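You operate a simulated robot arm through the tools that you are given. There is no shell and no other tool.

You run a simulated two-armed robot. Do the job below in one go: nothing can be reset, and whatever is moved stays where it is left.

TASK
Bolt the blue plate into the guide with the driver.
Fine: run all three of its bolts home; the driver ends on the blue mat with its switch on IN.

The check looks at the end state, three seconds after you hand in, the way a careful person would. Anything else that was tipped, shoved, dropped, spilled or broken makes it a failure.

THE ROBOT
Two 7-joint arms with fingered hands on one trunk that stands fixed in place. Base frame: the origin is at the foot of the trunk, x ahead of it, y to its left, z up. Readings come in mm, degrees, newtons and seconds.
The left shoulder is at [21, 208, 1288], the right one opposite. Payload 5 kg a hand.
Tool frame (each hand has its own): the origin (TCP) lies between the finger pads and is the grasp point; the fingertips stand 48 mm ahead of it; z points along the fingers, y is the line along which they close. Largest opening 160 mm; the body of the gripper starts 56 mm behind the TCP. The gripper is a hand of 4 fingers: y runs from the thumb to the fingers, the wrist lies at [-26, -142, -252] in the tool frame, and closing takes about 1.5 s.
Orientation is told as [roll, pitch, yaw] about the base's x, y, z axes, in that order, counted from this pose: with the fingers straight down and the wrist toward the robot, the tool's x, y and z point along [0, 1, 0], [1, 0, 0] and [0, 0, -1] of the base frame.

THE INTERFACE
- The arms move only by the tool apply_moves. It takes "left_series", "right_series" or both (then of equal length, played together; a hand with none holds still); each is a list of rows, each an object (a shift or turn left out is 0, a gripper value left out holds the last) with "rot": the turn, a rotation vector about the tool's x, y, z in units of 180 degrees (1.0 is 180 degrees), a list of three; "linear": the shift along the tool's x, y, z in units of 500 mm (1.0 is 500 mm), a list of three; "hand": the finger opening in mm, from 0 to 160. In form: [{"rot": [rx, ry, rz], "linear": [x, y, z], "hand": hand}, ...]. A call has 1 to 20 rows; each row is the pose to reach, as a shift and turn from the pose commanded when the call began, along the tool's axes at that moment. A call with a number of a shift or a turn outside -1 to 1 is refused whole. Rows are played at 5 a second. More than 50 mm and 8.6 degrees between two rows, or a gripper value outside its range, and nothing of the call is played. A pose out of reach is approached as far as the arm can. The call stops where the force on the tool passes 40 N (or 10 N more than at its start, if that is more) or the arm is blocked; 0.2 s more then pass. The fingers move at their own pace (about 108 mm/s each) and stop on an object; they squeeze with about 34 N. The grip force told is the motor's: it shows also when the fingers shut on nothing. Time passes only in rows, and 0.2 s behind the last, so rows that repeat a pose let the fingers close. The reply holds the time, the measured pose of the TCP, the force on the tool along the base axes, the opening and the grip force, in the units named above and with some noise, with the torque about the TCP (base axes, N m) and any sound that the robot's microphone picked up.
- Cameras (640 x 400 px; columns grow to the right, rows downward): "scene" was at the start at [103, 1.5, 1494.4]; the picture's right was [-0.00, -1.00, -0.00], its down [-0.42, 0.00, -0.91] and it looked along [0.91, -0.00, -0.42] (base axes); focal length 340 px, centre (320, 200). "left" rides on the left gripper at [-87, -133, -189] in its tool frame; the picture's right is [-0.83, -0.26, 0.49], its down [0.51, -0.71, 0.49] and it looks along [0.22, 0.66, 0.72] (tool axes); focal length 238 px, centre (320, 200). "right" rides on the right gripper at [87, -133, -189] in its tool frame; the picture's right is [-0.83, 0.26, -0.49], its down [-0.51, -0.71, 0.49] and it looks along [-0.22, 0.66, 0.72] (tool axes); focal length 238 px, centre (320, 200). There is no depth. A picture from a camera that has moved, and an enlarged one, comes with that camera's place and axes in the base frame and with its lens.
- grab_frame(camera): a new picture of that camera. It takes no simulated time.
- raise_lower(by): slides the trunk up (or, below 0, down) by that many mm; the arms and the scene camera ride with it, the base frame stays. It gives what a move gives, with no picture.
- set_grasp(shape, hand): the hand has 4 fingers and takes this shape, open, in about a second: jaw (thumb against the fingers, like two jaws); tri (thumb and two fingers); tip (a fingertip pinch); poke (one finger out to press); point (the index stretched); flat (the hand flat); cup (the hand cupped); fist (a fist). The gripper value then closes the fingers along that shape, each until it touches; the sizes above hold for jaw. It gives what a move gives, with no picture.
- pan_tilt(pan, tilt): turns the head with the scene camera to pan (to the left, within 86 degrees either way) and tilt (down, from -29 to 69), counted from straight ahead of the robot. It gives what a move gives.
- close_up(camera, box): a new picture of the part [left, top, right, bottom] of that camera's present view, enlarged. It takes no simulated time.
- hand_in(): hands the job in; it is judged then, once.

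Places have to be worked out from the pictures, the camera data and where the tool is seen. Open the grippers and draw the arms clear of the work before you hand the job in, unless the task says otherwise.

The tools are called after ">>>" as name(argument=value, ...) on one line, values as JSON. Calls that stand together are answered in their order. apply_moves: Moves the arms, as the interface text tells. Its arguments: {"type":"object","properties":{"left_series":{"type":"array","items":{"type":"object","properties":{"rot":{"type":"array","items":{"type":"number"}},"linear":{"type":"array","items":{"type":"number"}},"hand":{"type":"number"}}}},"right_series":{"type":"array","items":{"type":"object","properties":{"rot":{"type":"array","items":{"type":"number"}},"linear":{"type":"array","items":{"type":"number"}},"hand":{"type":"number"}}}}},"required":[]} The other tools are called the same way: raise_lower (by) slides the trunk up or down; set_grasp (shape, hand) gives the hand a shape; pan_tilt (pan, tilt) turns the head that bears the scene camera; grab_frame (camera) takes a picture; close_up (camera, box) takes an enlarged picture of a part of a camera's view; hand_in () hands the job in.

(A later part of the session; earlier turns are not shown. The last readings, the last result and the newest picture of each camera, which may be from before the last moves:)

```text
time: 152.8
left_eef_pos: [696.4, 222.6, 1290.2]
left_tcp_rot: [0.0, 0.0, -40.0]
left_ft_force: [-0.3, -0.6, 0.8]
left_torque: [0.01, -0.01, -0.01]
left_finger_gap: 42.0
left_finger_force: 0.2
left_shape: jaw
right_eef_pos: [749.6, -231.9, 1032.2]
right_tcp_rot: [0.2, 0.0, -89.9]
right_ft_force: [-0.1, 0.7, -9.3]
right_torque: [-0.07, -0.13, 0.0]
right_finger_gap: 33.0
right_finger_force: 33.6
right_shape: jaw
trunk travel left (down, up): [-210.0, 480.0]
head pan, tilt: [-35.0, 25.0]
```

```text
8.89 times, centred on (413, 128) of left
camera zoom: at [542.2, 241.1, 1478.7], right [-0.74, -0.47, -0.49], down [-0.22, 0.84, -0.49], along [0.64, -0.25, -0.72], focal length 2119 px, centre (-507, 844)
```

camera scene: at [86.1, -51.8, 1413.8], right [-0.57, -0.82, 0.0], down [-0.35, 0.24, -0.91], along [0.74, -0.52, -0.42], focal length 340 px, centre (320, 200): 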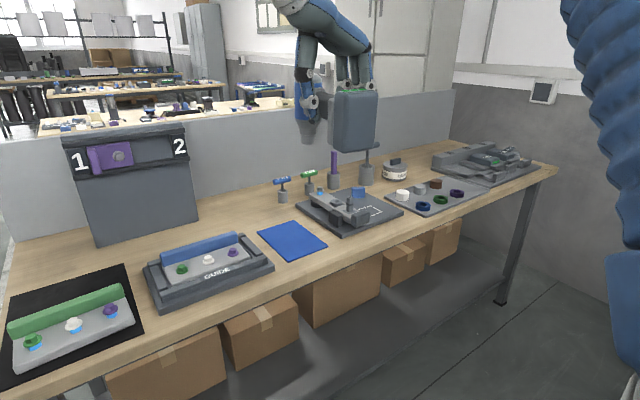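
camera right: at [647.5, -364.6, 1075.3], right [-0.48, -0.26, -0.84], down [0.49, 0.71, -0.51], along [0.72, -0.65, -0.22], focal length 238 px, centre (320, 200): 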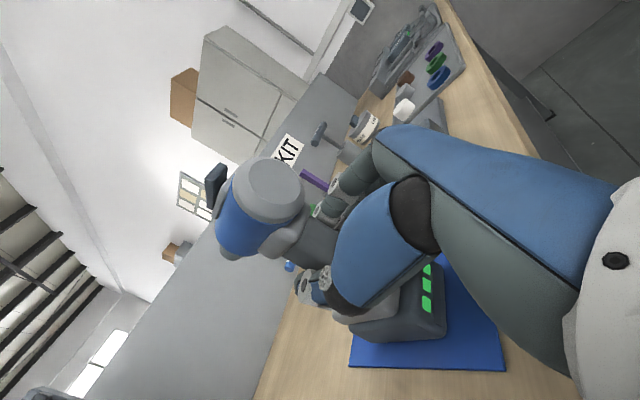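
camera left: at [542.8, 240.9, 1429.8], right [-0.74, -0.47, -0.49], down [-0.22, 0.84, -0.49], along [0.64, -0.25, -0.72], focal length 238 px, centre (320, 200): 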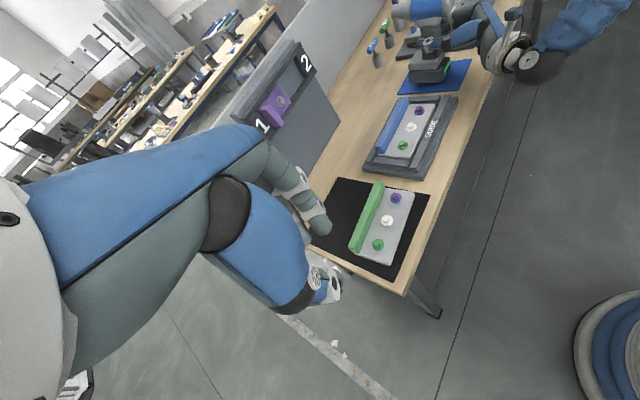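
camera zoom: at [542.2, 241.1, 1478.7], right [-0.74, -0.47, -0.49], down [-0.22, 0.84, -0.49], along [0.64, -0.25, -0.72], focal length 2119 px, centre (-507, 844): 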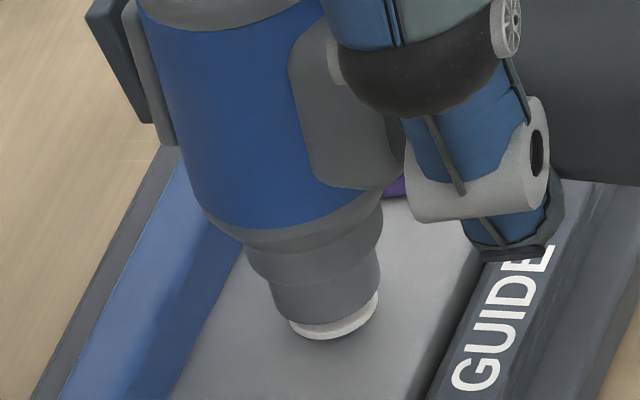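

The nose is over the hex again. I press on down gently in 1.5 mm steps and hold.

>>> apply_moves(right_series=[{"linear": [0, 0, 0.003]}, {"linear": [0, 0, 0.006]}, {"linear": [0, 0, 0.009]}, {"linear": [0, 0, 0.012]}, {"linear": [0, 0, 0.014]}, {"linear": [0, 0, 0.016]}, {"linear": [0, 0, 0.016]}, {"linear": [0, 0, 0.016]}, {"linear": [0, 0, 0.016]}])

>>> close_up(camera="left", box=[393, 105, 433, 150])

```text
time: 154.8
left_eef_pos: [697.4, 222.7, 1289.1]
left_tcp_rot: [-0.1, 0.0, -40.0]
left_ft_force: [-0.2, 0.1, -0.6]
left_torque: [-0.03, -0.02, -0.01]
left_finger_gap: 42.0
left_finger_force: 0.1
left_shape: jaw
right_eef_pos: [749.1, -231.5, 1025.3]
right_tcp_rot: [0.1, 0.0, -89.9]
right_ft_force: [-1.2, -0.1, -6.0]
right_torque: [-0.06, -0.32, 0.01]
right_finger_gap: 33.1
right_finger_force: 34.0
right_shape: jaw
trunk travel left (down, up): [-210.0, 480.0]
head pan, tilt: [-35.0, 25.0]
```

```text
8.89 times, centred on (413, 128) of left
camera zoom: at [542.0, 241.2, 1478.8], right [-0.74, -0.47, -0.49], down [-0.22, 0.84, -0.49], along [0.64, -0.25, -0.72], focal length 2119 px, centre (-507, 844)
```

zoom: 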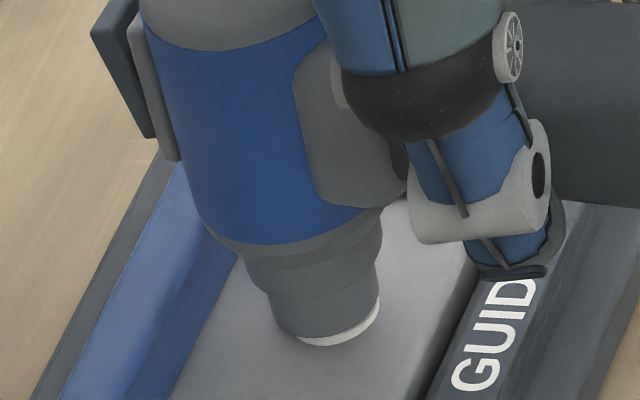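

The flange went down another step. I press 3 mm more and hold about 1.5 s.

>>> apply_moves(right_series=[{"linear": [0, 0, 0.003]}, {"linear": [0, 0, 0.006]}, {"linear": [0, 0, 0.007]}, {"linear": [0, 0, 0.007]}, {"linear": [0, 0, 0.007]}, {"linear": [0, 0, 0.007]}, {"linear": [0, 0, 0.007]}, {"linear": [0, 0, 0.007]}])

>>> apply_moves(right_series=[{"linear": [0, 0, -0.01]}, {"linear": [0, 0, -0.06]}, {"linear": [0, 0, -0.14]}, {"linear": [0, 0.05, -0.2]}, {"linear": [-0.02, 0.12, -0.26]}, {"linear": [-0.04, 0.19, -0.32]}, {"linear": [-0.06, 0.26, -0.38]}, {"linear": [-0.08, 0.33, -0.44]}, {"linear": [-0.1, 0.4, -0.5]}, {"linear": [-0.12, 0.47, -0.54]}, {"linear": [-0.126, 0.532, -0.56]}, {"linear": [-0.126, 0.532, -0.56]}])

>>> close_up(camera="left", box=[385, 90, 445, 170])

>>> close_up(camera="scene", box=[160, 240, 260, 295])

```text
time: 156.6
left_eef_pos: [694.3, 224.4, 1291.1]
left_tcp_rot: [0.0, 0.0, -40.0]
left_ft_force: [0.1, 0.0, -0.3]
left_torque: [0.02, 0.02, 0.0]
left_finger_gap: 42.1
left_finger_force: 0.1
left_shape: jaw
right_eef_pos: [748.1, -232.5, 1022.3]
right_tcp_rot: [0.3, 0.0, -90.0]
right_ft_force: [-10.1, -1.4, 5.9]
right_torque: [-0.2, -0.17, 0.01]
right_finger_gap: 32.9
right_finger_force: 33.9
right_shape: jaw
trunk travel left (down, up): [-210.0, 480.0]
head pan, tilt: [-35.0, 25.0]
```

```text
time: 159.2
left_eef_pos: [697.8, 224.2, 1289.0]
left_tcp_rot: [0.1, 0.0, -40.0]
left_ft_force: [-0.4, 1.1, -0.9]
left_torque: [-0.07, -0.01, 0.02]
left_finger_gap: 42.0
left_finger_force: 0.0
left_shape: jaw
right_eef_pos: [686.1, -498.7, 1300.4]
right_tcp_rot: [0.0, 0.1, -89.9]
right_ft_force: [0.6, 0.1, -8.6]
right_torque: [-0.14, -0.12, 0.01]
right_finger_gap: 32.8
right_finger_force: 33.9
right_shape: jaw
trunk travel left (down, up): [-210.0, 480.0]
head pan, tilt: [-35.0, 25.0]
```

```text
5.00 times, centred on (415, 130) of left
camera zoom: at [542.2, 241.8, 1478.6], right [-0.74, -0.47, -0.49], down [-0.22, 0.84, -0.49], along [0.64, -0.25, -0.72], focal length 1192 px, centre (-155, 550)
```

zoom: 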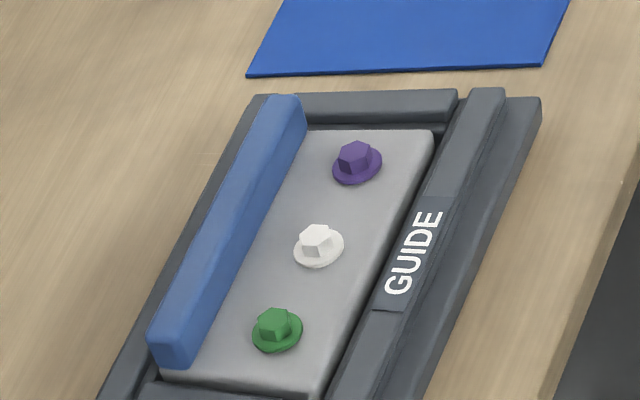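

```text
6.40 times, centred on (210, 268) of scene
camera zoom: at [87.0, -50.8, 1413.8], right [-0.57, -0.82, 0.0], down [-0.35, 0.24, -0.91], along [0.74, -0.52, -0.42], focal length 2175 px, centre (1024, -232)
```

zoom: 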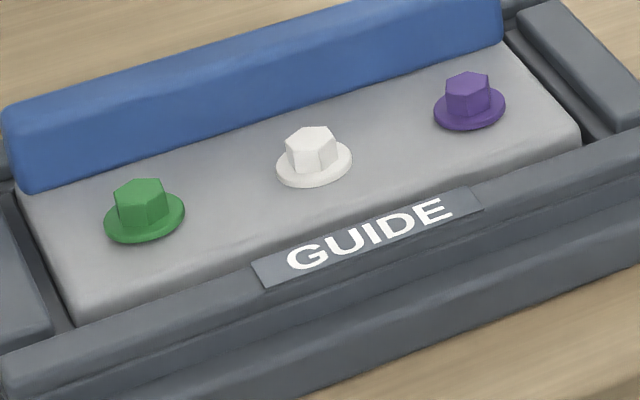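

White met firm resistance and looks flat now. I pitch the driver back, raise the left hand and lower the trunk, then check the bolts at the low angle before setting the driver down.

>>> apply_moves(right_series=[{"rot": [0, 0.033, 0]}, {"rot": [0, 0.066, 0]}, {"rot": [0, 0.099, 0]}, {"rot": [0, 0.132, 0]}, {"rot": [0, 0.165, 0]}, {"rot": [0, 0.198, 0]}, {"rot": [0, 0.231, 0]}, {"rot": [0, 0.264, 0]}, {"rot": [0, 0.294, 0]}, {"rot": [0, 0.294, 0]}], left_series=[{"linear": [0, 0, -0.03]}, {"linear": [0, 0, -0.06]}, {"linear": [0, 0, -0.1]}, {"linear": [0, 0, -0.14]}, {"linear": [0, 0, -0.18]}, {"linear": [0, 0, -0.22]}, {"linear": [0, 0, -0.26]}, {"linear": [0, 0, -0.3]}, {"linear": [0, 0, -0.3]}, {"linear": [0, 0, -0.3]}])

>>> raise_lower(by=-200)

>>> close_up(camera="scene", box=[150, 170, 240, 220])

>>> close_up(camera="scene", box=[183, 176, 209, 196])

>>> close_up(camera="scene", box=[153, 182, 179, 202])

>>> close_up(camera="scene", box=[211, 171, 237, 191])

```text
time: 161.4
left_eef_pos: [696.6, 222.7, 1441.6]
left_tcp_rot: [0.0, 0.1, -40.0]
left_ft_force: [-0.2, -0.5, -0.2]
left_torque: [0.01, -0.01, 0.02]
left_finger_gap: 42.2
left_finger_force: 0.0
left_shape: jaw
right_eef_pos: [684.6, -498.9, 1299.5]
right_tcp_rot: [53.1, 0.0, -89.9]
right_ft_force: [-0.5, 0.7, -8.9]
right_torque: [-0.07, 0.09, -0.05]
right_finger_gap: 32.7
right_finger_force: 33.9
right_shape: jaw
trunk travel left (down, up): [-210.0, 480.0]
head pan, tilt: [-35.0, 25.0]
```

```text
time: 163.5
left_eef_pos: [697.9, 221.1, 1241.5]
left_tcp_rot: [-0.1, -0.1, -40.1]
left_ft_force: [-0.6, 1.1, -0.1]
left_torque: [0.01, -0.03, 0.0]
left_finger_gap: 41.9
left_finger_force: 0.1
left_shape: jaw
right_eef_pos: [685.3, -498.1, 1100.4]
right_tcp_rot: [53.1, 0.0, -89.9]
right_ft_force: [-0.3, 0.1, -8.4]
right_torque: [-0.06, 0.08, 0.01]
right_finger_gap: 32.9
right_finger_force: 34.1
right_shape: jaw
trunk travel left (down, up): [-10.0, 680.0]
head pan, tilt: [-35.0, 25.0]
```

```text
7.11 times, centred on (195, 195) of scene
camera zoom: at [86.5, -51.6, 1214.0], right [-0.57, -0.82, 0.0], down [-0.35, 0.24, -0.91], along [0.74, -0.52, -0.42], focal length 2417 px, centre (1209, 236)
```

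zoom: 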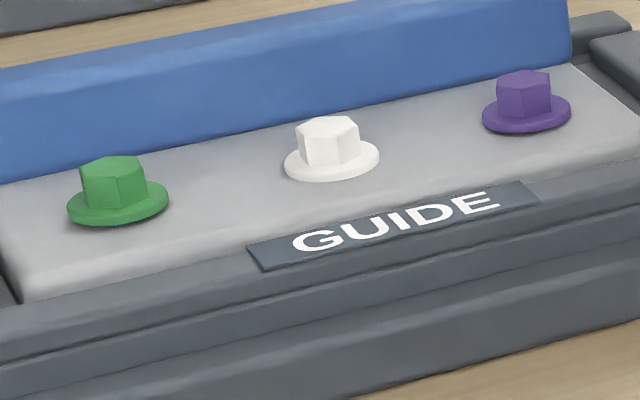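

```text
16.00 times, centred on (196, 186) of scene
camera zoom: at [86.5, -51.6, 1214.0], right [-0.57, -0.82, 0.0], down [-0.35, 0.24, -0.91], along [0.74, -0.52, -0.42], focal length 5438 px, centre (2304, 424)
```

zoom: 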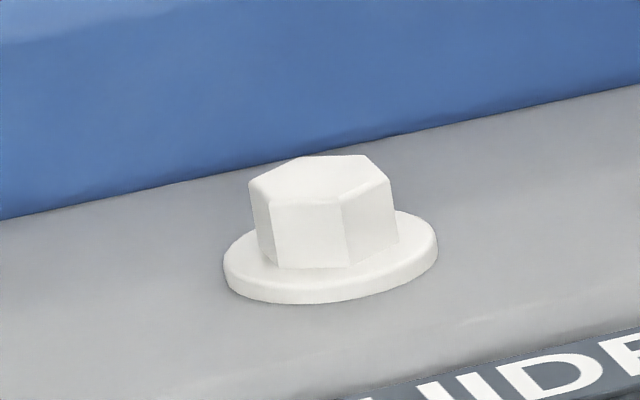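

```text
16.00 times, centred on (166, 192) of scene
camera zoom: at [86.5, -51.6, 1214.0], right [-0.57, -0.82, 0.0], down [-0.35, 0.24, -0.91], along [0.74, -0.52, -0.42], focal length 5438 px, centre (2784, 328)
```

zoom: 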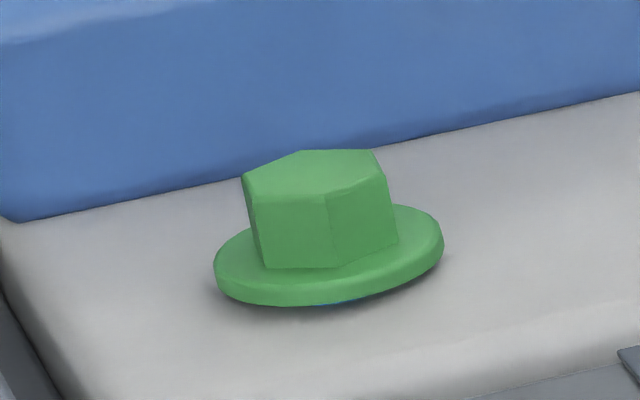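

```text
16.00 times, centred on (224, 181) of scene
camera zoom: at [86.5, -51.6, 1214.0], right [-0.57, -0.82, 0.0], down [-0.35, 0.24, -0.91], along [0.74, -0.52, -0.42], focal length 5438 px, centre (1856, 504)
```

zoom: 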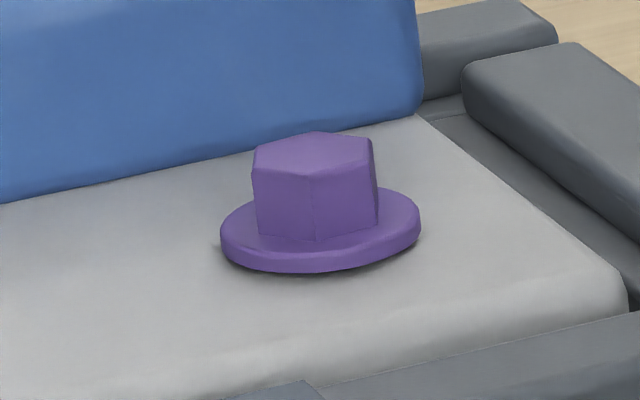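

White is now dead flat, but by comparison green shows a hair of blue and purple a faint gap. With the driver still in hand I'll run both again until firm resistance: trunk up, nose down.

>>> raise_lower(by=200)

>>> apply_moves(right_series=[{"rot": [0, -0.033, 0]}, {"rot": [0, -0.066, 0]}, {"rot": [0, -0.099, 0]}, {"rot": [0, -0.132, 0]}, {"rot": [0, -0.165, 0]}, {"rot": [0, -0.198, 0]}, {"rot": [0, -0.231, 0]}, {"rot": [0, -0.264, 0]}, {"rot": [0, -0.295, 0]}, {"rot": [0, -0.295, 0]}], left_series=[{"linear": [0, 0, 0.03]}, {"linear": [0, 0, 0.06]}, {"linear": [0, 0, 0.1]}, {"linear": [0, 0, 0.14]}, {"linear": [0, 0, 0.18]}, {"linear": [0, 0, 0.22]}, {"linear": [0, 0, 0.26]}, {"linear": [0, 0, 0.3]}, {"linear": [0, 0, 0.3]}, {"linear": [0, 0, 0.3]}])

```text
time: 165.7
left_eef_pos: [699.4, 221.3, 1441.5]
left_tcp_rot: [0.0, 0.2, -40.0]
left_ft_force: [0.2, 0.1, -0.4]
left_torque: [0.01, 0.0, -0.04]
left_finger_gap: 41.9
left_finger_force: 0.1
left_shape: jaw
right_eef_pos: [685.2, -499.3, 1299.7]
right_tcp_rot: [53.0, 0.1, -90.1]
right_ft_force: [1.2, -0.6, -9.3]
right_torque: [-0.04, 0.09, -0.01]
right_finger_gap: 32.8
right_finger_force: 33.9
right_shape: jaw
trunk travel left (down, up): [-210.0, 480.0]
head pan, tilt: [-35.0, 25.0]
```

```text
time: 167.9
left_eef_pos: [698.6, 220.9, 1292.5]
left_tcp_rot: [0.0, 0.0, -40.1]
left_ft_force: [-0.2, -1.1, 0.4]
left_torque: [0.02, -0.05, 0.02]
left_finger_gap: 41.7
left_finger_force: 0.1
left_shape: jaw
right_eef_pos: [685.3, -499.2, 1300.9]
right_tcp_rot: [-0.1, 0.1, -90.0]
right_ft_force: [0.0, 0.2, -8.6]
right_torque: [-0.08, -0.15, 0.03]
right_finger_gap: 32.6
right_finger_force: 33.8
right_shape: jaw
trunk travel left (down, up): [-210.0, 480.0]
head pan, tilt: [-35.0, 25.0]
```

I move above the purple bolt first (TCP about (748.5,-297.5)), stopping at z≈1055.

>>> apply_moves(right_series=[{"linear": [0.018, -0.058, 0.03]}, {"linear": [0.036, -0.116, 0.07]}, {"linear": [0.054, -0.174, 0.12]}, {"linear": [0.072, -0.232, 0.17]}, {"linear": [0.09, -0.29, 0.22]}, {"linear": [0.108, -0.348, 0.27]}, {"linear": [0.126, -0.403, 0.32]}, {"linear": [0.126, -0.403, 0.39]}, {"linear": [0.126, -0.403, 0.45]}, {"linear": [0.126, -0.403, 0.49]}, {"linear": [0.126, -0.403, 0.49]}])

>>> close_up(camera="left", box=[405, 92, 445, 137])

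>>> close_up(camera="right", box=[200, 200, 270, 290])

```text
time: 170.3
left_eef_pos: [699.2, 222.0, 1291.3]
left_tcp_rot: [0.1, 0.0, -40.1]
left_ft_force: [-0.8, -1.0, 0.5]
left_torque: [-0.02, -0.02, -0.02]
left_finger_gap: 42.2
left_finger_force: 0.1
left_shape: jaw
right_eef_pos: [747.3, -297.9, 1054.4]
right_tcp_rot: [-0.1, -0.1, -90.0]
right_ft_force: [-0.7, 0.4, -8.9]
right_torque: [-0.1, -0.17, -0.01]
right_finger_gap: 33.0
right_finger_force: 33.6
right_shape: jaw
trunk travel left (down, up): [-210.0, 480.0]
head pan, tilt: [-35.0, 25.0]
```

```text
8.89 times, centred on (425, 114) of left
camera zoom: at [543.5, 239.5, 1480.3], right [-0.74, -0.47, -0.49], down [-0.22, 0.84, -0.49], along [0.64, -0.25, -0.72], focal length 2119 px, centre (-613, 960)
```

zoom: 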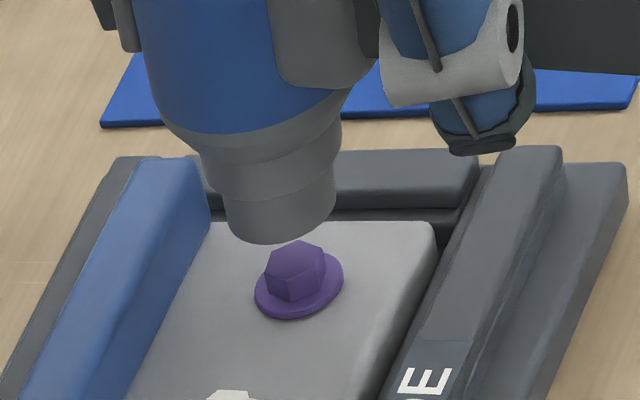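

```text
4.44 times, centred on (235, 245) of right
camera zoom: at [833.9, -164.8, 1242.5], right [-0.83, -0.26, 0.49], down [-0.51, 0.71, -0.49], along [-0.22, -0.66, -0.72], focal length 1059 px, centre (698, 0)
```

zoom: 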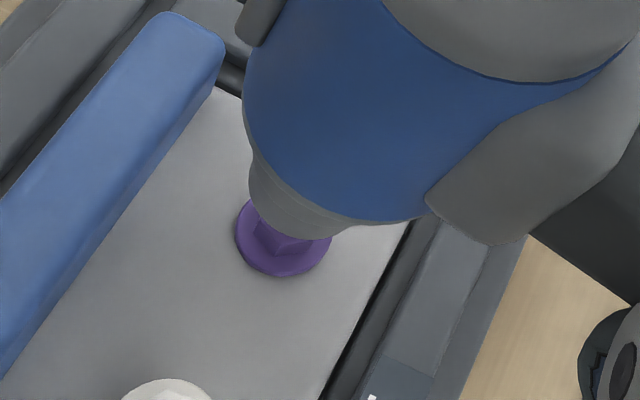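

The nose is about 2.5 mm right of the purple bolt. I correct +2.2 mm in y, then lower onto it.

>>> apply_moves(right_series=[{"linear": [-0.001, -0.0045, 0.005]}, {"linear": [-0.001, -0.0045, 0.012]}, {"linear": [-0.001, -0.0045, 0.02]}, {"linear": [-0.001, -0.0045, 0.02]}])

>>> close_up(camera="left", box=[405, 92, 445, 137])

>>> close_up(camera="right", box=[200, 200, 270, 290])

```text
time: 171.3
left_eef_pos: [699.5, 221.1, 1291.4]
left_tcp_rot: [0.0, 0.1, -40.0]
left_ft_force: [-1.1, 0.2, -0.5]
left_torque: [0.0, 0.01, -0.01]
left_finger_gap: 42.0
left_finger_force: 0.0
left_shape: jaw
right_eef_pos: [747.2, -292.7, 1045.3]
right_tcp_rot: [-0.1, -0.1, -89.8]
right_ft_force: [-0.4, 0.2, -10.0]
right_torque: [-0.08, -0.11, -0.01]
right_finger_gap: 32.6
right_finger_force: 34.7
right_shape: jaw
trunk travel left (down, up): [-210.0, 480.0]
head pan, tilt: [-35.0, 25.0]
```

```text
8.89 times, centred on (425, 114) of left
camera zoom: at [543.7, 239.4, 1480.2], right [-0.74, -0.47, -0.49], down [-0.22, 0.84, -0.49], along [0.64, -0.25, -0.72], focal length 2119 px, centre (-613, 960)
```

zoom: 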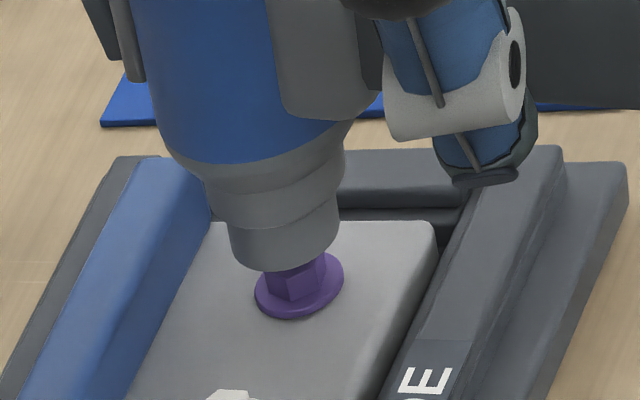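

```text
4.44 times, centred on (235, 245) of right
camera zoom: at [833.6, -161.7, 1233.1], right [-0.83, -0.26, 0.49], down [-0.51, 0.71, -0.49], along [-0.22, -0.66, -0.72], focal length 1059 px, centre (698, 0)
```

zoom: 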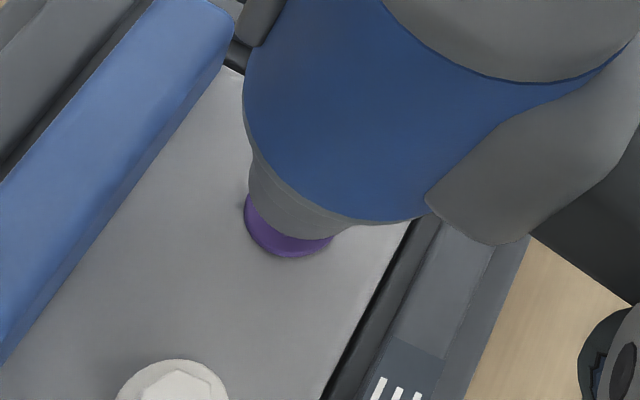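

Aligned in both views. I lower and press in small steps until firm resistance.

>>> apply_moves(right_series=[{"linear": [0, 0, 0.008]}, {"linear": [0, 0, 0.016]}, {"linear": [0, 0, 0.024]}, {"linear": [0, 0, 0.03]}, {"linear": [0, 0, 0.034]}, {"linear": [0, 0, 0.037]}, {"linear": [0, 0, 0.04]}, {"linear": [0, 0, 0.043]}, {"linear": [0, 0, 0.043]}, {"linear": [0, 0, 0.043]}])

>>> close_up(camera="left", box=[405, 92, 445, 137])

```text
time: 173.5
left_eef_pos: [697.8, 220.2, 1291.0]
left_tcp_rot: [0.0, -0.1, -40.0]
left_ft_force: [0.3, 0.0, -0.2]
left_torque: [0.03, 0.02, 0.0]
left_finger_gap: 42.0
left_finger_force: 0.0
left_shape: jaw
right_eef_pos: [747.8, -293.5, 1024.3]
right_tcp_rot: [0.0, 0.0, -90.0]
right_ft_force: [-0.5, 0.8, -6.4]
right_torque: [-0.08, -0.29, 0.04]
right_finger_gap: 32.6
right_finger_force: 33.9
right_shape: jaw
trunk travel left (down, up): [-210.0, 480.0]
head pan, tilt: [-35.0, 25.0]
```

```text
8.89 times, centred on (425, 114) of left
camera zoom: at [543.5, 239.5, 1480.3], right [-0.74, -0.47, -0.49], down [-0.22, 0.84, -0.49], along [0.64, -0.25, -0.72], focal length 2119 px, centre (-613, 960)
```

zoom: 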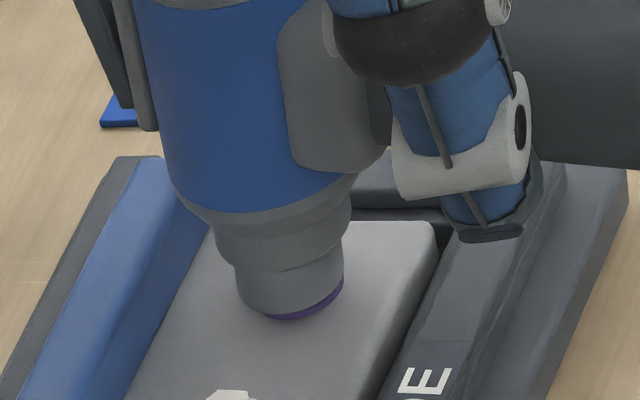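

Contact made; I press on in 1 mm steps until the force clearly rises.

>>> apply_moves(right_series=[{"linear": [0, 0, 0.002]}, {"linear": [0, 0, 0.004]}, {"linear": [0, 0, 0.006]}, {"linear": [0, 0, 0.008]}, {"linear": [0, 0, 0.01]}, {"linear": [0, 0, 0.01]}, {"linear": [0, 0, 0.01]}])

>>> close_up(camera="left", box=[405, 92, 445, 137])

```text
time: 175.1
left_eef_pos: [697.6, 221.9, 1292.7]
left_tcp_rot: [0.0, -0.1, -40.1]
left_ft_force: [0.5, 0.1, 0.3]
left_torque: [0.0, -0.03, 0.01]
left_finger_gap: 42.0
left_finger_force: 0.0
left_shape: jaw
right_eef_pos: [746.0, -294.1, 1020.2]
right_tcp_rot: [0.1, 0.1, -90.0]
right_ft_force: [-12.0, -0.9, 6.5]
right_torque: [-0.2, -0.17, -0.08]
right_finger_gap: 32.9
right_finger_force: 33.9
right_shape: jaw
trunk travel left (down, up): [-210.0, 480.0]
head pan, tilt: [-35.0, 25.0]
```

```text
8.89 times, centred on (425, 114) of left
camera zoom: at [541.5, 239.7, 1481.0], right [-0.73, -0.47, -0.49], down [-0.22, 0.84, -0.49], along [0.64, -0.26, -0.72], focal length 2119 px, centre (-613, 960)
```

zoom: 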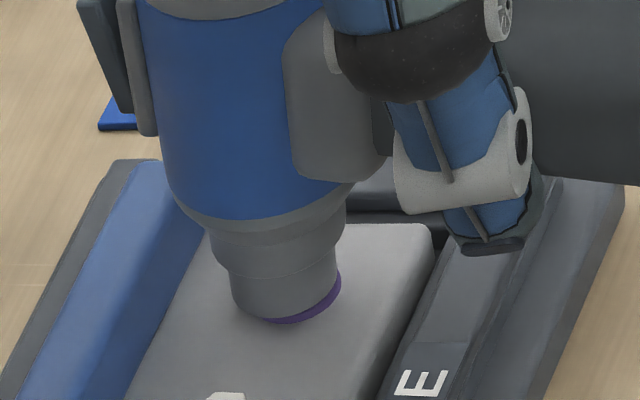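

Firm resistance (15 N) as with white. I lift, move 131 mm to the green bolt and hover at about z 1052.

>>> apply_moves(right_series=[{"linear": [0, 0, -0.01]}, {"linear": [0, 0, -0.05]}, {"linear": [0, 0, -0.11]}, {"linear": [0.001, -0.08, -0.11]}, {"linear": [0.002, -0.17, -0.11]}, {"linear": [0.002, -0.262, -0.11]}, {"linear": [0.002, -0.262, -0.066]}, {"linear": [0.002, -0.262, -0.066]}])

>>> close_up(camera="left", box=[386, 122, 426, 167])

>>> close_up(camera="right", box=[200, 200, 270, 290])

```text
time: 176.9
left_eef_pos: [697.9, 222.0, 1291.2]
left_tcp_rot: [0.0, 0.1, -40.1]
left_ft_force: [0.4, 0.3, -0.3]
left_torque: [-0.07, -0.02, 0.0]
left_finger_gap: 41.7
left_finger_force: 0.0
left_shape: jaw
right_eef_pos: [747.5, -162.5, 1050.6]
right_tcp_rot: [-0.1, 0.0, -89.9]
right_ft_force: [-0.4, 0.5, -9.1]
right_torque: [-0.15, -0.19, -0.03]
right_finger_gap: 32.6
right_finger_force: 34.1
right_shape: jaw
trunk travel left (down, up): [-210.0, 480.0]
head pan, tilt: [-35.0, 25.0]
```

```text
8.89 times, centred on (406, 144) of left
camera zoom: at [542.7, 240.8, 1480.4], right [-0.73, -0.47, -0.49], down [-0.22, 0.84, -0.49], along [0.64, -0.26, -0.72], focal length 2119 px, centre (-444, 693)
```

zoom: 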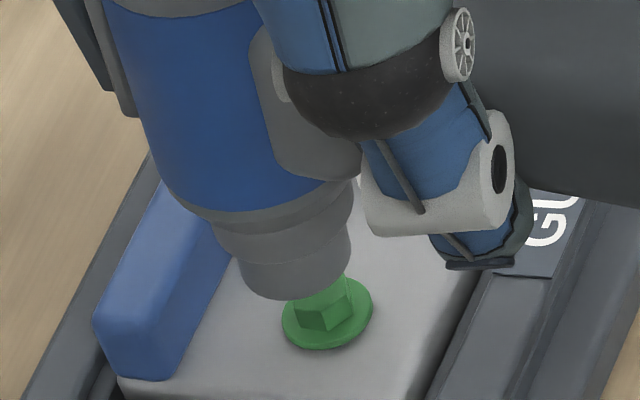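

```text
4.44 times, centred on (235, 245) of right
camera zoom: at [834.0, -29.2, 1239.0], right [-0.83, -0.26, 0.49], down [-0.51, 0.71, -0.49], along [-0.22, -0.66, -0.72], focal length 1059 px, centre (698, 0)
```

zoom: 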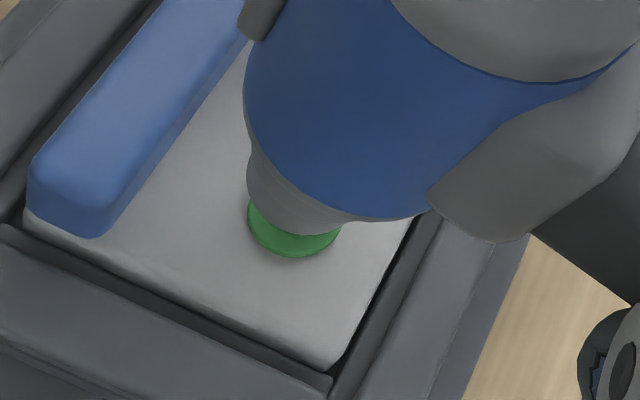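

The nose needs about -1.5 mm in x and -2 mm in y for green. I correct while lowering 6 mm and look again.

>>> apply_moves(right_series=[{"linear": [-0.003, 0.004, 0]}, {"linear": [-0.003, 0.004, 0.008]}, {"linear": [-0.003, 0.004, 0.012]}, {"linear": [-0.003, 0.004, 0.012]}])

>>> close_up(camera="left", box=[386, 122, 426, 167])

>>> close_up(camera="right", box=[200, 200, 270, 290])

```text
time: 177.9
left_eef_pos: [698.5, 221.4, 1291.5]
left_tcp_rot: [-0.1, 0.0, -40.0]
left_ft_force: [-0.2, 0.1, 0.9]
left_torque: [-0.02, -0.01, -0.02]
left_finger_gap: 42.0
left_finger_force: 0.1
left_shape: jaw
right_eef_pos: [747.6, -164.1, 1046.2]
right_tcp_rot: [-0.2, 0.1, -89.9]
right_ft_force: [-0.8, 0.4, -9.2]
right_torque: [-0.1, -0.12, 0.0]
right_finger_gap: 32.7
right_finger_force: 34.3
right_shape: jaw
trunk travel left (down, up): [-210.0, 480.0]
head pan, tilt: [-35.0, 25.0]
```

```text
8.89 times, centred on (406, 144) of left
camera zoom: at [543.8, 239.8, 1480.1], right [-0.74, -0.47, -0.49], down [-0.22, 0.84, -0.49], along [0.64, -0.26, -0.72], focal length 2119 px, centre (-444, 693)
```

zoom: 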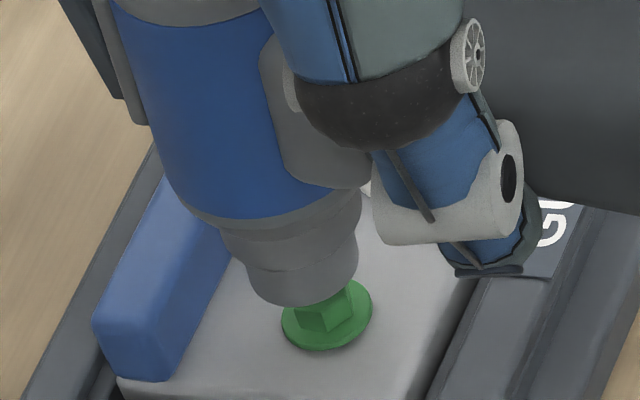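

```text
4.44 times, centred on (235, 245) of right
camera zoom: at [833.7, -31.7, 1233.3], right [-0.83, -0.26, 0.49], down [-0.51, 0.71, -0.49], along [-0.22, -0.66, -0.72], focal length 1059 px, centre (698, 0)
```

zoom: 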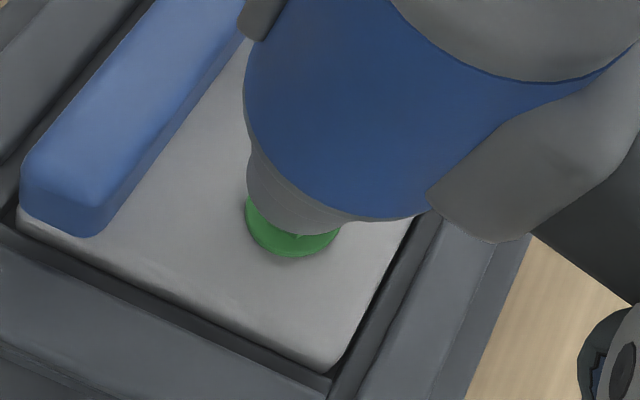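

About 1 mm more in -x. I apply it, lower onto green and press until firm.

>>> apply_moves(right_series=[{"linear": [-0.002, 0.0005, 0.004]}, {"linear": [-0.002, 0.0005, 0.012]}, {"linear": [-0.002, 0.0005, 0.02]}, {"linear": [-0.002, 0.0005, 0.028]}, {"linear": [-0.002, 0.0005, 0.034]}, {"linear": [-0.002, 0.0005, 0.038]}, {"linear": [-0.002, 0.0005, 0.042]}, {"linear": [-0.002, 0.0005, 0.042]}])

>>> close_up(camera="left", box=[386, 122, 426, 167])

```text
time: 179.7
left_eef_pos: [699.9, 222.2, 1291.6]
left_tcp_rot: [0.0, -0.1, -39.9]
left_ft_force: [-0.8, 0.2, -0.1]
left_torque: [0.02, 0.03, -0.01]
left_finger_gap: 42.2
left_finger_force: 0.0
left_shape: jaw
right_eef_pos: [746.0, -165.2, 1025.1]
right_tcp_rot: [0.0, 0.0, -89.9]
right_ft_force: [-0.1, -0.3, -8.2]
right_torque: [-0.07, -0.15, -0.01]
right_finger_gap: 32.6
right_finger_force: 34.0
right_shape: jaw
trunk travel left (down, up): [-210.0, 480.0]
head pan, tilt: [-35.0, 25.0]
```

```text
8.89 times, centred on (406, 144) of left
camera zoom: at [543.7, 239.6, 1480.2], right [-0.74, -0.47, -0.49], down [-0.22, 0.84, -0.49], along [0.64, -0.25, -0.72], focal length 2119 px, centre (-444, 693)
```

zoom: 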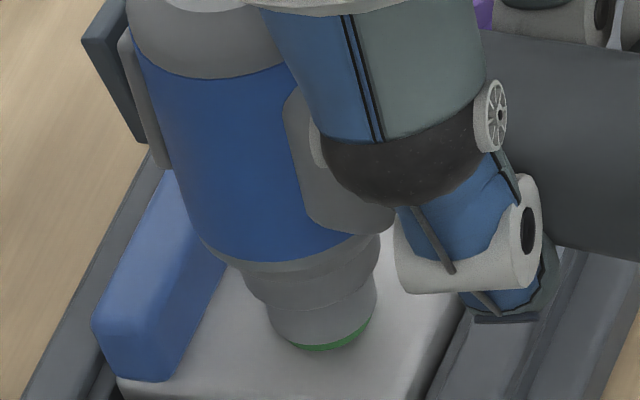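

The nose is on green; I press on in 1 mm steps until the force rises.

>>> apply_moves(right_series=[{"linear": [0, 0, 0.003]}, {"linear": [0, 0, 0.006]}, {"linear": [0, 0, 0.009]}, {"linear": [0, 0, 0.011]}, {"linear": [0, 0, 0.013]}, {"linear": [0, 0, 0.013]}, {"linear": [0, 0, 0.013]}])

>>> close_up(camera="left", box=[386, 122, 426, 167])

```text
time: 181.3
left_eef_pos: [697.1, 221.3, 1292.0]
left_tcp_rot: [0.0, -0.1, -40.1]
left_ft_force: [0.6, 0.1, -0.3]
left_torque: [0.0, 0.02, -0.02]
left_finger_gap: 42.1
left_finger_force: 0.1
left_shape: jaw
right_eef_pos: [745.7, -165.9, 1018.8]
right_tcp_rot: [0.0, 0.0, -90.0]
right_ft_force: [-6.7, -1.2, 1.8]
right_torque: [-0.19, -0.33, -0.02]
right_finger_gap: 32.9
right_finger_force: 34.3
right_shape: jaw
trunk travel left (down, up): [-210.0, 480.0]
head pan, tilt: [-35.0, 25.0]
```

```text
8.89 times, centred on (406, 144) of left
camera zoom: at [542.3, 239.6, 1480.7], right [-0.73, -0.47, -0.49], down [-0.22, 0.84, -0.49], along [0.64, -0.26, -0.72], focal length 2119 px, centre (-444, 693)
```

zoom: 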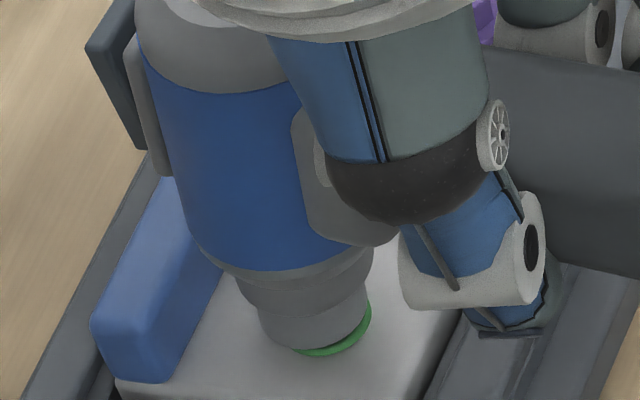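

Rising (≈11 N). I press 1.5 mm more, hold, and then lift away.

>>> apply_moves(right_series=[{"linear": [0, 0, 0.002]}, {"linear": [0, 0, 0.003]}, {"linear": [0, 0, 0.003]}, {"linear": [0, 0, 0.003]}, {"linear": [0, 0, 0.003]}])

>>> apply_moves(right_series=[{"linear": [0, 0, -0.01]}, {"linear": [0, 0, -0.06]}, {"linear": [0, 0, -0.14]}, {"linear": [0, 0.06, -0.2]}, {"linear": [-0.01, 0.13, -0.26]}, {"linear": [-0.02, 0.2, -0.32]}, {"linear": [-0.04, 0.27, -0.38]}, {"linear": [-0.06, 0.34, -0.44]}, {"linear": [-0.08, 0.42, -0.5]}, {"linear": [-0.1, 0.5, -0.54]}, {"linear": [-0.12, 0.58, -0.565]}, {"linear": [-0.12, 0.666, -0.568]}, {"linear": [-0.12, 0.666, -0.568]}])

>>> close_up(camera="scene", box=[160, 240, 260, 295])

```text
time: 182.5
left_eef_pos: [697.6, 222.2, 1292.1]
left_tcp_rot: [0.0, 0.0, -40.1]
left_ft_force: [0.0, 0.5, 0.5]
left_torque: [0.0, -0.04, -0.01]
left_finger_gap: 42.0
left_finger_force: 0.1
left_shape: jaw
right_eef_pos: [744.9, -164.7, 1018.8]
right_tcp_rot: [0.0, -0.1, -90.0]
right_ft_force: [-11.2, -0.6, 5.8]
right_torque: [-0.2, -0.19, -0.05]
right_finger_gap: 32.5
right_finger_force: 34.6
right_shape: jaw
trunk travel left (down, up): [-210.0, 480.0]
head pan, tilt: [-35.0, 25.0]
```

```text
refused: row 9 steps farther than a row can; nothing moved
```

```text
6.40 times, centred on (210, 268) of scene
camera zoom: at [85.0, -51.0, 1413.9], right [-0.57, -0.82, 0.0], down [-0.35, 0.24, -0.91], along [0.74, -0.52, -0.42], focal length 2175 px, centre (1024, -232)
```

zoom: 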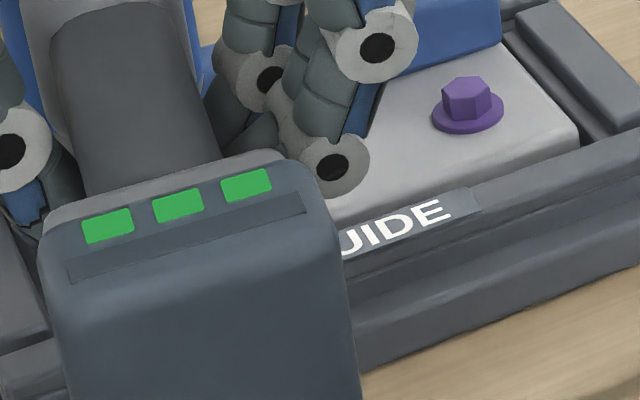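

Green reached the same firm resistance. One row was too long for the retreat, so I resend it with shorter rows.

>>> apply_moves(right_series=[{"linear": [0, 0, -0.01]}, {"linear": [0, 0, -0.06]}, {"linear": [0, 0, -0.14]}, {"linear": [0, 0.06, -0.2]}, {"linear": [-0.01, 0.13, -0.25]}, {"linear": [-0.02, 0.2, -0.3]}, {"linear": [-0.04, 0.27, -0.35]}, {"linear": [-0.06, 0.34, -0.4]}, {"linear": [-0.08, 0.41, -0.45]}, {"linear": [-0.1, 0.48, -0.5]}, {"linear": [-0.12, 0.55, -0.54]}, {"linear": [-0.12, 0.62, -0.566]}, {"linear": [-0.12, 0.666, -0.568]}, {"linear": [-0.12, 0.666, -0.568]}])

>>> close_up(camera="scene", box=[160, 240, 260, 295])

```text
time: 185.5
left_eef_pos: [699.6, 222.0, 1291.5]
left_tcp_rot: [0.0, 0.0, -40.0]
left_ft_force: [-0.6, 0.3, 0.8]
left_torque: [-0.06, 0.02, 0.01]
left_finger_gap: 42.1
left_finger_force: 0.1
left_shape: jaw
right_eef_pos: [688.1, -498.5, 1300.5]
right_tcp_rot: [0.0, 0.0, -89.8]
right_ft_force: [-0.1, 0.8, -8.8]
right_torque: [-0.17, -0.13, 0.03]
right_finger_gap: 32.5
right_finger_force: 34.0
right_shape: jaw
trunk travel left (down, up): [-210.0, 480.0]
head pan, tilt: [-35.0, 25.0]
```

```text
6.40 times, centred on (210, 268) of scene
camera zoom: at [87.0, -51.0, 1413.8], right [-0.57, -0.82, 0.0], down [-0.35, 0.24, -0.91], along [0.74, -0.52, -0.42], focal length 2175 px, centre (1024, -232)
```

zoom: 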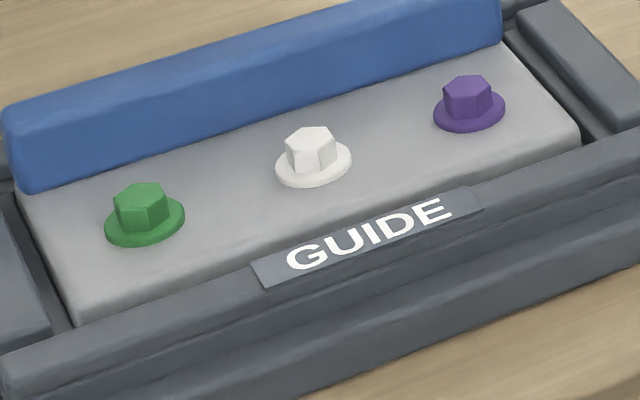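

All look flat. I pitch the driver back up to 53°, raise the left hand, lower the trunk and check the bolts from the low angle.

>>> apply_moves(right_series=[{"rot": [0, 0.033, 0]}, {"rot": [0, 0.066, 0]}, {"rot": [0, 0.099, 0]}, {"rot": [0, 0.132, 0]}, {"rot": [0, 0.165, 0]}, {"rot": [0, 0.198, 0]}, {"rot": [0, 0.231, 0]}, {"rot": [0, 0.264, 0]}, {"rot": [0, 0.294, 0]}, {"rot": [0, 0.294, 0]}], left_series=[{"linear": [0, 0, -0.03]}, {"linear": [0, 0, -0.06]}, {"linear": [0, 0, -0.1]}, {"linear": [0, 0, -0.14]}, {"linear": [0, 0, -0.18]}, {"linear": [0, 0, -0.22]}, {"linear": [0, 0, -0.26]}, {"linear": [0, 0, -0.3]}, {"linear": [0, 0, -0.3]}, {"linear": [0, 0, -0.3]}])

>>> raise_lower(by=-200)

>>> close_up(camera="scene", box=[183, 176, 209, 196])

>>> close_up(camera="scene", box=[153, 182, 179, 202])

>>> close_up(camera="scene", box=[211, 171, 237, 191])

```text
time: 187.7
left_eef_pos: [697.7, 222.3, 1440.1]
left_tcp_rot: [0.0, 0.1, -40.0]
left_ft_force: [0.1, 0.3, -0.1]
left_torque: [0.01, 0.02, 0.01]
left_finger_gap: 42.1
left_finger_force: 0.1
left_shape: jaw
right_eef_pos: [686.3, -498.4, 1300.8]
right_tcp_rot: [52.8, 0.2, -89.8]
right_ft_force: [-1.3, -0.6, -8.4]
right_torque: [-0.06, 0.12, 0.01]
right_finger_gap: 32.5
right_finger_force: 34.2
right_shape: jaw
trunk travel left (down, up): [-210.0, 480.0]
head pan, tilt: [-35.0, 25.0]
```

```text
time: 189.9
left_eef_pos: [698.3, 222.9, 1240.9]
left_tcp_rot: [-0.1, 0.0, -40.0]
left_ft_force: [-0.3, 0.3, 0.0]
left_torque: [0.01, -0.03, 0.04]
left_finger_gap: 41.9
left_finger_force: 0.0
left_shape: jaw
right_eef_pos: [684.3, -498.1, 1101.3]
right_tcp_rot: [52.9, 0.0, -89.8]
right_ft_force: [0.1, 0.3, -8.2]
right_torque: [-0.07, 0.15, 0.0]
right_finger_gap: 32.5
right_finger_force: 33.9
right_shape: jaw
trunk travel left (down, up): [-10.0, 680.0]
head pan, tilt: [-35.0, 25.0]
```

```text
16.00 times, centred on (196, 186) of scene
camera zoom: at [86.5, -51.6, 1214.0], right [-0.57, -0.82, 0.0], down [-0.35, 0.24, -0.91], along [0.74, -0.52, -0.42], focal length 5438 px, centre (2304, 424)
```

zoom: 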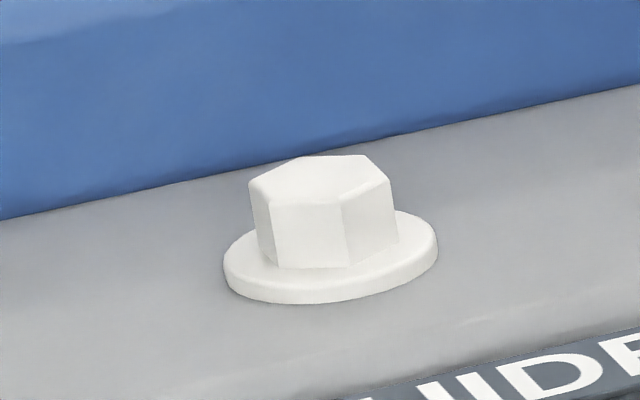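

```text
16.00 times, centred on (166, 192) of scene
camera zoom: at [86.5, -51.6, 1214.0], right [-0.57, -0.82, 0.0], down [-0.35, 0.24, -0.91], along [0.74, -0.52, -0.42], focal length 5438 px, centre (2784, 328)
```

zoom: 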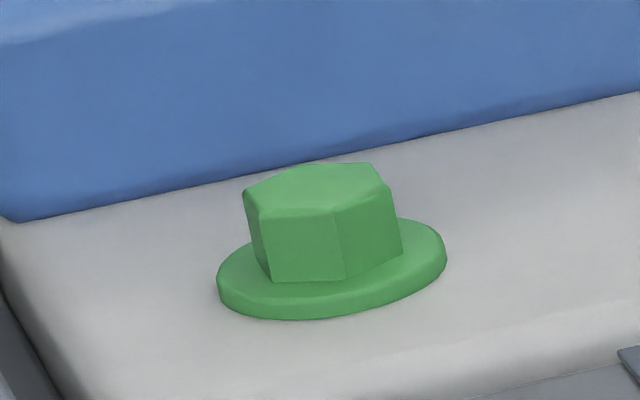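

```text
16.00 times, centred on (224, 181) of scene
camera zoom: at [86.5, -51.6, 1214.0], right [-0.57, -0.82, 0.0], down [-0.35, 0.24, -0.91], along [0.74, -0.52, -0.42], focal length 5438 px, centre (1856, 504)
```

zoom: 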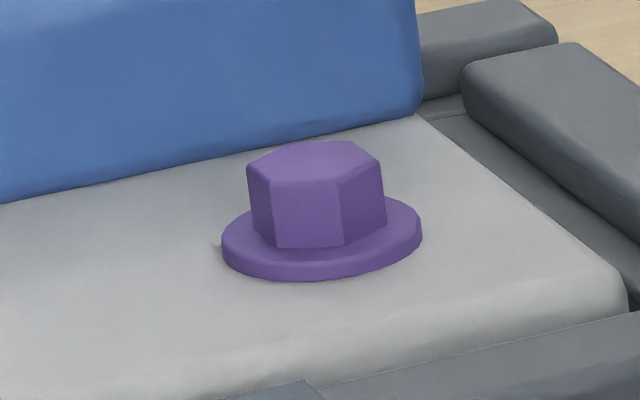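

All three flanges are now dead flat on the plate. I pitch the driver to near upright (85°) and carry it over the mat.

>>> apply_moves(right_series=[{"rot": [0, 0.034, 0]}, {"rot": [0, 0.068, 0]}, {"rot": [0, 0.102, 0]}, {"rot": [0, 0.136, 0]}, {"rot": [0, 0.178, 0]}, {"rot": [0, 0.178, 0]}])

>>> apply_moves(right_series=[{"linear": [0.007, 0, 0.08]}, {"linear": [0.014, 0, 0.16]}, {"linear": [0.021, 0, 0.24]}, {"linear": [0.027, 0, 0.306]}, {"linear": [-0.033, 0, 0.312]}, {"linear": [-0.093, 0, 0.317]}, {"linear": [-0.143, 0, 0.321]}, {"linear": [-0.143, 0, 0.321]}])

>>> close_up(camera="left", box=[380, 0, 490, 105])

>>> close_up(camera="scene", box=[245, 65, 345, 200])

```text
time: 191.3
left_eef_pos: [698.4, 223.4, 1240.3]
left_tcp_rot: [-0.1, 0.0, -39.9]
left_ft_force: [-1.0, 0.5, -0.5]
left_torque: [-0.03, -0.02, -0.01]
left_finger_gap: 41.9
left_finger_force: 0.0
left_shape: jaw
right_eef_pos: [686.2, -498.3, 1101.3]
right_tcp_rot: [85.0, 0.1, -89.9]
right_ft_force: [0.5, -1.0, -8.6]
right_torque: [-0.07, 0.25, 0.03]
right_finger_gap: 32.6
right_finger_force: 33.9
right_shape: jaw
trunk travel left (down, up): [-10.0, 680.0]
head pan, tilt: [-35.0, 25.0]
```

```text
time: 193.1
left_eef_pos: [696.9, 222.5, 1240.9]
left_tcp_rot: [-0.1, -0.1, -40.0]
left_ft_force: [0.2, -0.4, 0.1]
left_torque: [0.0, -0.04, 0.0]
left_finger_gap: 42.3
left_finger_force: 0.1
left_shape: jaw
right_eef_pos: [840.2, -500.1, 1015.2]
right_tcp_rot: [84.9, 0.1, -90.0]
right_ft_force: [-0.5, -0.1, -8.5]
right_torque: [-0.05, 0.27, -0.05]
right_finger_gap: 32.4
right_finger_force: 34.2
right_shape: jaw
trunk travel left (down, up): [-10.0, 680.0]
head pan, tilt: [-35.0, 25.0]
```

```text
3.81 times, centred on (435, 52) of left
camera zoom: at [542.3, 241.1, 1429.0], right [-0.74, -0.47, -0.49], down [-0.22, 0.84, -0.49], along [0.64, -0.25, -0.72], focal length 908 px, centre (-118, 762)
```

zoom: 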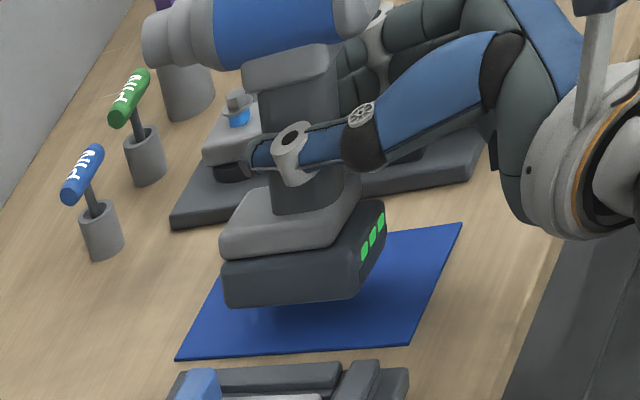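

```text
2.96 times, centred on (295, 132) of scene
camera zoom: at [86.5, -51.4, 1213.9], right [-0.57, -0.82, 0.0], down [-0.35, 0.24, -0.91], along [0.74, -0.52, -0.42], focal length 1007 px, centre (394, 400)
```

zoom: 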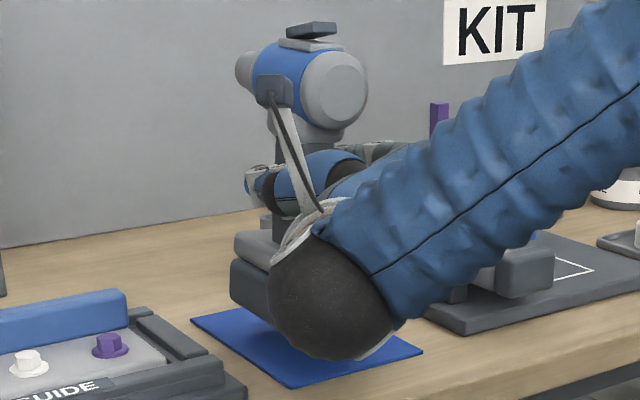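

Almost level (within about 1°). I trim 0.7° nose-down and 3 mm left, and lower to contact.

>>> apply_moves(right_series=[{"linear": [-0.008, -0.006, 0.0007], "rot": [0, -0.004, 0]}, {"linear": [-0.016, -0.006, 0.0014], "rot": [0, -0.004, 0]}, {"linear": [-0.024, -0.006, 0.0021], "rot": [0, -0.004, 0]}, {"linear": [-0.03, -0.006, 0.0026], "rot": [0, -0.004, 0]}, {"linear": [-0.03, -0.006, 0.0026], "rot": [0, -0.004, 0]}])

>>> close_up(camera="left", box=[410, 40, 470, 105])

```text
time: 194.3
left_eef_pos: [697.6, 222.1, 1239.8]
left_tcp_rot: [0.0, 0.1, -40.0]
left_ft_force: [0.3, 0.4, -0.1]
left_torque: [0.04, -0.03, -0.01]
left_finger_gap: 41.8
left_finger_force: 0.0
left_shape: jaw
right_eef_pos: [839.8, -496.5, 999.2]
right_tcp_rot: [84.3, 0.0, -89.9]
right_ft_force: [0.6, -0.9, -8.4]
right_torque: [-0.04, 0.2, 0.01]
right_finger_gap: 32.8
right_finger_force: 33.9
right_shape: jaw
trunk travel left (down, up): [-10.0, 680.0]
head pan, tilt: [-35.0, 25.0]
```

```text
6.15 times, centred on (440, 72) of left
camera zoom: at [542.8, 240.8, 1428.7], right [-0.74, -0.47, -0.49], down [-0.22, 0.84, -0.49], along [0.64, -0.25, -0.72], focal length 1467 px, centre (-418, 985)
```

zoom: 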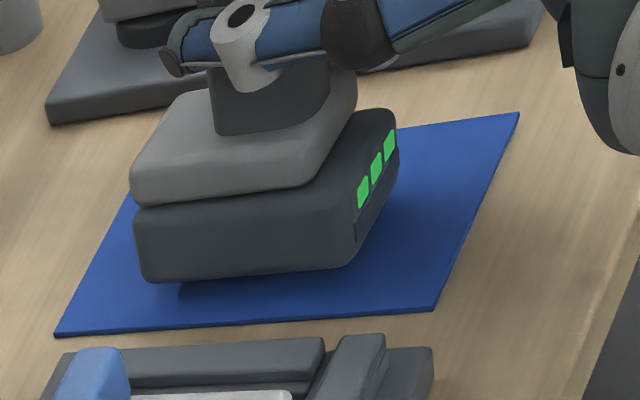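

Still hanging free just above the mat. I continue in 1 mm steps.

>>> apply_moves(right_series=[{"linear": [-0.002, 0, 0]}, {"linear": [-0.004, 0, 0]}, {"linear": [-0.006, 0, 0]}, {"linear": [-0.006, 0, 0]}])

```text
time: 195.3
left_eef_pos: [698.1, 222.3, 1239.5]
left_tcp_rot: [0.0, 0.1, -40.0]
left_ft_force: [-1.0, 0.1, 0.5]
left_torque: [0.01, -0.05, 0.0]
left_finger_gap: 42.1
left_finger_force: 0.0
left_shape: jaw
right_eef_pos: [839.7, -496.0, 997.2]
right_tcp_rot: [84.1, 0.0, -89.8]
right_ft_force: [0.3, 0.2, -8.4]
right_torque: [-0.06, 0.22, 0.05]
right_finger_gap: 32.6
right_finger_force: 34.2
right_shape: jaw
trunk travel left (down, up): [-10.0, 680.0]
head pan, tilt: [-35.0, 25.0]
```

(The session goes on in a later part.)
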